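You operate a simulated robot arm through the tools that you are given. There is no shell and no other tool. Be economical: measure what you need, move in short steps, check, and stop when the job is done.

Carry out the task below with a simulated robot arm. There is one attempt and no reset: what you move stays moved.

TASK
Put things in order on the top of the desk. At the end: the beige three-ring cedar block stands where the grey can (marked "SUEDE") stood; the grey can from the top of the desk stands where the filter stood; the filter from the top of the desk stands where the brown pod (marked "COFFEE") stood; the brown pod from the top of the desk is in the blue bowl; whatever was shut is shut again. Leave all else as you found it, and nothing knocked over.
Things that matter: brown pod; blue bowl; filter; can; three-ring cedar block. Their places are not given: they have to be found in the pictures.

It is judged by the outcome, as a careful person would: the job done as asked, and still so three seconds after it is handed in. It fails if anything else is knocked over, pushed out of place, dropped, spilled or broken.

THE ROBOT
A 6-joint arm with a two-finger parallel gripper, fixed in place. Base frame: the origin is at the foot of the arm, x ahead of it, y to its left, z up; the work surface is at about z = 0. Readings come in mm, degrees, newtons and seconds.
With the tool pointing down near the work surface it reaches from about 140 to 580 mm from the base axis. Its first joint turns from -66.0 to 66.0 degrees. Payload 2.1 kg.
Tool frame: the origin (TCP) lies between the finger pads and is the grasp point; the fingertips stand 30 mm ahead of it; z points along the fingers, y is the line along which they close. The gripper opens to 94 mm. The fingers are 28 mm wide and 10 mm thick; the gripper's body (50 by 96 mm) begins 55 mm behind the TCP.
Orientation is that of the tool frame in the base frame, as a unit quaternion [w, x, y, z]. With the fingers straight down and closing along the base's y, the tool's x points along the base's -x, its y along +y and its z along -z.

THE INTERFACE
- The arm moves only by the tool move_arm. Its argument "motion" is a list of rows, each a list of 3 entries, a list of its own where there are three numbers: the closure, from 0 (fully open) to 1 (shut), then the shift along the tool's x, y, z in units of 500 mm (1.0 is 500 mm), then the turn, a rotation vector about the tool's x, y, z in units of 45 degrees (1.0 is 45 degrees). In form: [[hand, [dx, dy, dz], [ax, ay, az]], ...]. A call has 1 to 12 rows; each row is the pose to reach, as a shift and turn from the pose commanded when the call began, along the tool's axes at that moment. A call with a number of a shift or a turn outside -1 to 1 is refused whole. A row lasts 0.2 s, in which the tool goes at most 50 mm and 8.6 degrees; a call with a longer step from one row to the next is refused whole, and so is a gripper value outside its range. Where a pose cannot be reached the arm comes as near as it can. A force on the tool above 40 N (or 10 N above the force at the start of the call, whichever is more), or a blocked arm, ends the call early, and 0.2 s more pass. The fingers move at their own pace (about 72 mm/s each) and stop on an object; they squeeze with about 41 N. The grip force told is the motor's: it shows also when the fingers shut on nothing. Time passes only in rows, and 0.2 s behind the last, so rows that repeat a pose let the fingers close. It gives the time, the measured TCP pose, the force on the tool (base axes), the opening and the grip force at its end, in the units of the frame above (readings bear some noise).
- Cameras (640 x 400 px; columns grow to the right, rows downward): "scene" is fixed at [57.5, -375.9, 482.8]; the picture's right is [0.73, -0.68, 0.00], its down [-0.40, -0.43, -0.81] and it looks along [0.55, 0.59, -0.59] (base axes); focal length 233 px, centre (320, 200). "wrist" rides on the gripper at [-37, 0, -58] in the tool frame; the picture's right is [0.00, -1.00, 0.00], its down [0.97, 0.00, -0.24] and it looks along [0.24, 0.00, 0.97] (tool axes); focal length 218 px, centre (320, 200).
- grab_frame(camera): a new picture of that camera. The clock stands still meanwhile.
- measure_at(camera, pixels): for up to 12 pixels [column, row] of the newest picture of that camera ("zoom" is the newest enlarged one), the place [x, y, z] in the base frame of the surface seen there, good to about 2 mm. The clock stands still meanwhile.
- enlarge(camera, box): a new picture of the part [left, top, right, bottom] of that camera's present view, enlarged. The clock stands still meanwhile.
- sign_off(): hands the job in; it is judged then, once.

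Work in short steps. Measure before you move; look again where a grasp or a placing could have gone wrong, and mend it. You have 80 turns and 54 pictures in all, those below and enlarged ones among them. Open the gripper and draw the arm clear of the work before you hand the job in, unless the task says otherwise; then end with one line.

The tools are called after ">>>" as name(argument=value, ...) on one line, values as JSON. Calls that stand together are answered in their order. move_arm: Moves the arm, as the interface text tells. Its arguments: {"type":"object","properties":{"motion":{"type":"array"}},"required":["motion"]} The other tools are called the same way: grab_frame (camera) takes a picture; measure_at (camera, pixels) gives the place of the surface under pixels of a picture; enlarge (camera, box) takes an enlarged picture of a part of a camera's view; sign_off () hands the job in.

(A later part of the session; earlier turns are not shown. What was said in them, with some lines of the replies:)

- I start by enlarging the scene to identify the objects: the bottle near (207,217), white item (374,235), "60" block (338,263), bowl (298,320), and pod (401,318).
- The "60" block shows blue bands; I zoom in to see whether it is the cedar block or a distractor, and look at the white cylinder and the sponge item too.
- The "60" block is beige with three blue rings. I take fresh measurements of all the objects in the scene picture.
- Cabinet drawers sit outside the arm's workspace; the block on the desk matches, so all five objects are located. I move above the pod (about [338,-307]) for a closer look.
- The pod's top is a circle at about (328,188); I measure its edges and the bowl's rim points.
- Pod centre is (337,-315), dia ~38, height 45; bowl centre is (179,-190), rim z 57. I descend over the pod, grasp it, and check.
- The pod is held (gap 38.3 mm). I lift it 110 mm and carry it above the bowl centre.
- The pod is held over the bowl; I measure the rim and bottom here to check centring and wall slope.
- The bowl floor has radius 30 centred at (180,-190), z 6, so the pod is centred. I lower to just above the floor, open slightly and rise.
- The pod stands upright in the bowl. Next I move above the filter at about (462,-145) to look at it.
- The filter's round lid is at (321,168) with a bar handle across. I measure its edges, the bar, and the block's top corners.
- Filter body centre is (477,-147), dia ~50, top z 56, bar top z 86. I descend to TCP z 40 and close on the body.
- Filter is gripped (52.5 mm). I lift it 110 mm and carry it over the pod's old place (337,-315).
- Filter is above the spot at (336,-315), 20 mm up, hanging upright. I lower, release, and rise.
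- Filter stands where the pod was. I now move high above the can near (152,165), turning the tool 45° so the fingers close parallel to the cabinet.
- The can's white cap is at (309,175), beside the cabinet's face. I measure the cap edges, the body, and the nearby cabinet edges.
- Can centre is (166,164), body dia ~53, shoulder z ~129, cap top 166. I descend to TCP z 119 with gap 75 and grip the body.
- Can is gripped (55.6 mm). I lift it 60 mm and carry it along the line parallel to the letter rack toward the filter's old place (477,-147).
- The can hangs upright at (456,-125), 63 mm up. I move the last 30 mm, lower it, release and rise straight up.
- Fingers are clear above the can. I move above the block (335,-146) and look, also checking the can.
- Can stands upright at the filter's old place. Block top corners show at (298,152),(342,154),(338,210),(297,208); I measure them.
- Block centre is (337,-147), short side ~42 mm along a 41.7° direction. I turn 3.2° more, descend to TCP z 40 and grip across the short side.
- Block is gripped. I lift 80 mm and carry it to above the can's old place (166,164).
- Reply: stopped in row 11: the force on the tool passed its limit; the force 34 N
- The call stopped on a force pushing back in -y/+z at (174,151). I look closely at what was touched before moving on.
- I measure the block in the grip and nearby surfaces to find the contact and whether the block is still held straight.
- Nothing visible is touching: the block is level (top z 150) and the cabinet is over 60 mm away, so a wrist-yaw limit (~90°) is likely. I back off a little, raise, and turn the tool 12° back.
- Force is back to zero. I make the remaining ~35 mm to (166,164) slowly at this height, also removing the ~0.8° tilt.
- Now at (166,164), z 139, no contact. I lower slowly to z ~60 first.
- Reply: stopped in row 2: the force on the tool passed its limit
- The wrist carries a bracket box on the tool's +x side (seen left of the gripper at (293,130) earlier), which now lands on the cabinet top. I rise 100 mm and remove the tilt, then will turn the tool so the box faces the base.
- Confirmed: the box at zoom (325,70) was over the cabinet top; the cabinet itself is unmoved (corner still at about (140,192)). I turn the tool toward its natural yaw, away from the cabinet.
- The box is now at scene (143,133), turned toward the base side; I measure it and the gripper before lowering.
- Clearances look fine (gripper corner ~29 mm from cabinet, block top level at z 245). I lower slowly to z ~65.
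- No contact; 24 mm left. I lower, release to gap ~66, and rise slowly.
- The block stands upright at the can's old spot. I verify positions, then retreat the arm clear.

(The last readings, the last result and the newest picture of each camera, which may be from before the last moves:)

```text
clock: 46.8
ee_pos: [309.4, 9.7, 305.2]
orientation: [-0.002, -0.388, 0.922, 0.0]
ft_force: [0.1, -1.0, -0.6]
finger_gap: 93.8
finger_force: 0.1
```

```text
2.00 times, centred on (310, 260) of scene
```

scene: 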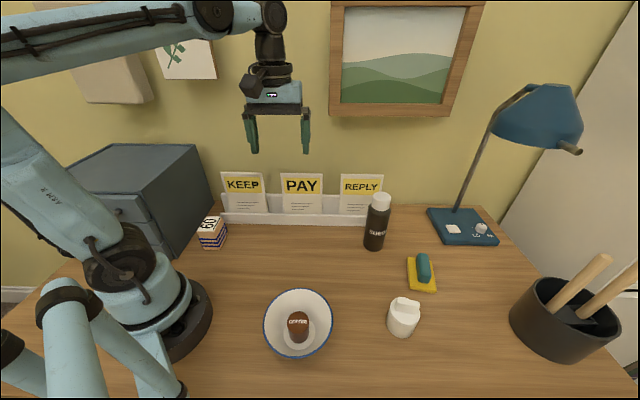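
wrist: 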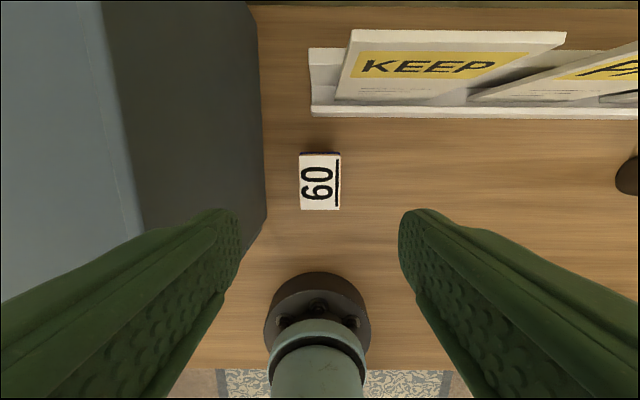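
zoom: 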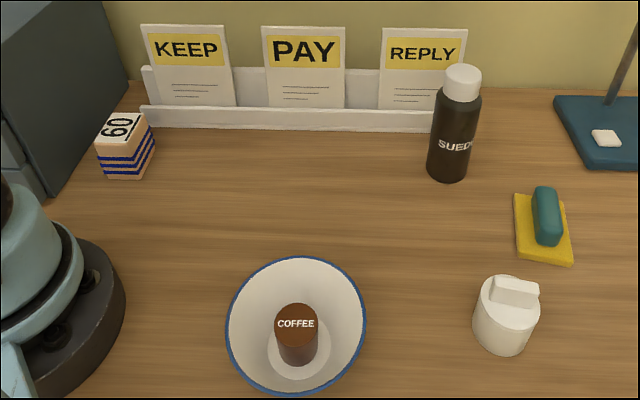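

All items appear placed; I re-measure the same cabinet pixels as at the start to make sure the contact did not shift it or a drawer.

>>> measure_at(camera="scene", pixels=[[140, 191], [193, 145], [115, 143], [170, 257], [145, 195], [160, 225], [230, 220], [385, 222]])

>>> enlarge(camera="scene", box=[0, 120, 220, 300])

```text
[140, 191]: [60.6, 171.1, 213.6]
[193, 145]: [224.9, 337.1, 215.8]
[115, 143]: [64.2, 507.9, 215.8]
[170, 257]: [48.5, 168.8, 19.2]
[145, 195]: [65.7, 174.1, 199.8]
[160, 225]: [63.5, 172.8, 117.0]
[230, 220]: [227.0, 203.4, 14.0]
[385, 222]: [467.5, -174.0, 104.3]
```

```text
2.22 times, centred on (110, 210) of scene
```

zoom: 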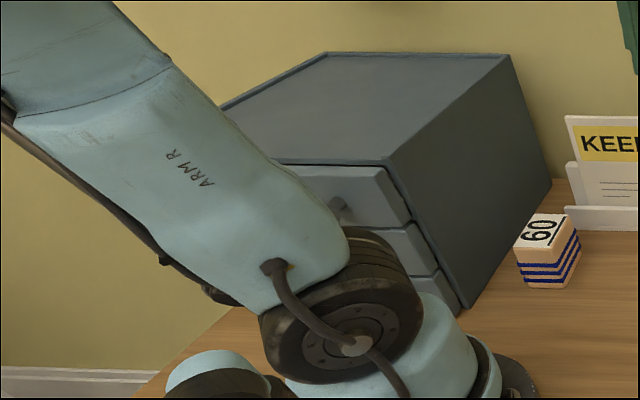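

The cabinet reads the same as at the start, its drawers are shut, everything is upright, and the arm is clear with the gripper open. I hand the job in.

>>> sign_off()

```text
The job is handed in.
```

The job is handed in: the cedar block stands where the can was, the can where the filter was, the filter where the pod was, and the pod is in the blue bowl. The wrist bracket twice touched what I took to be the cabinet top while I placed the block, but the cabinet measured unmoved and its drawers are shut.
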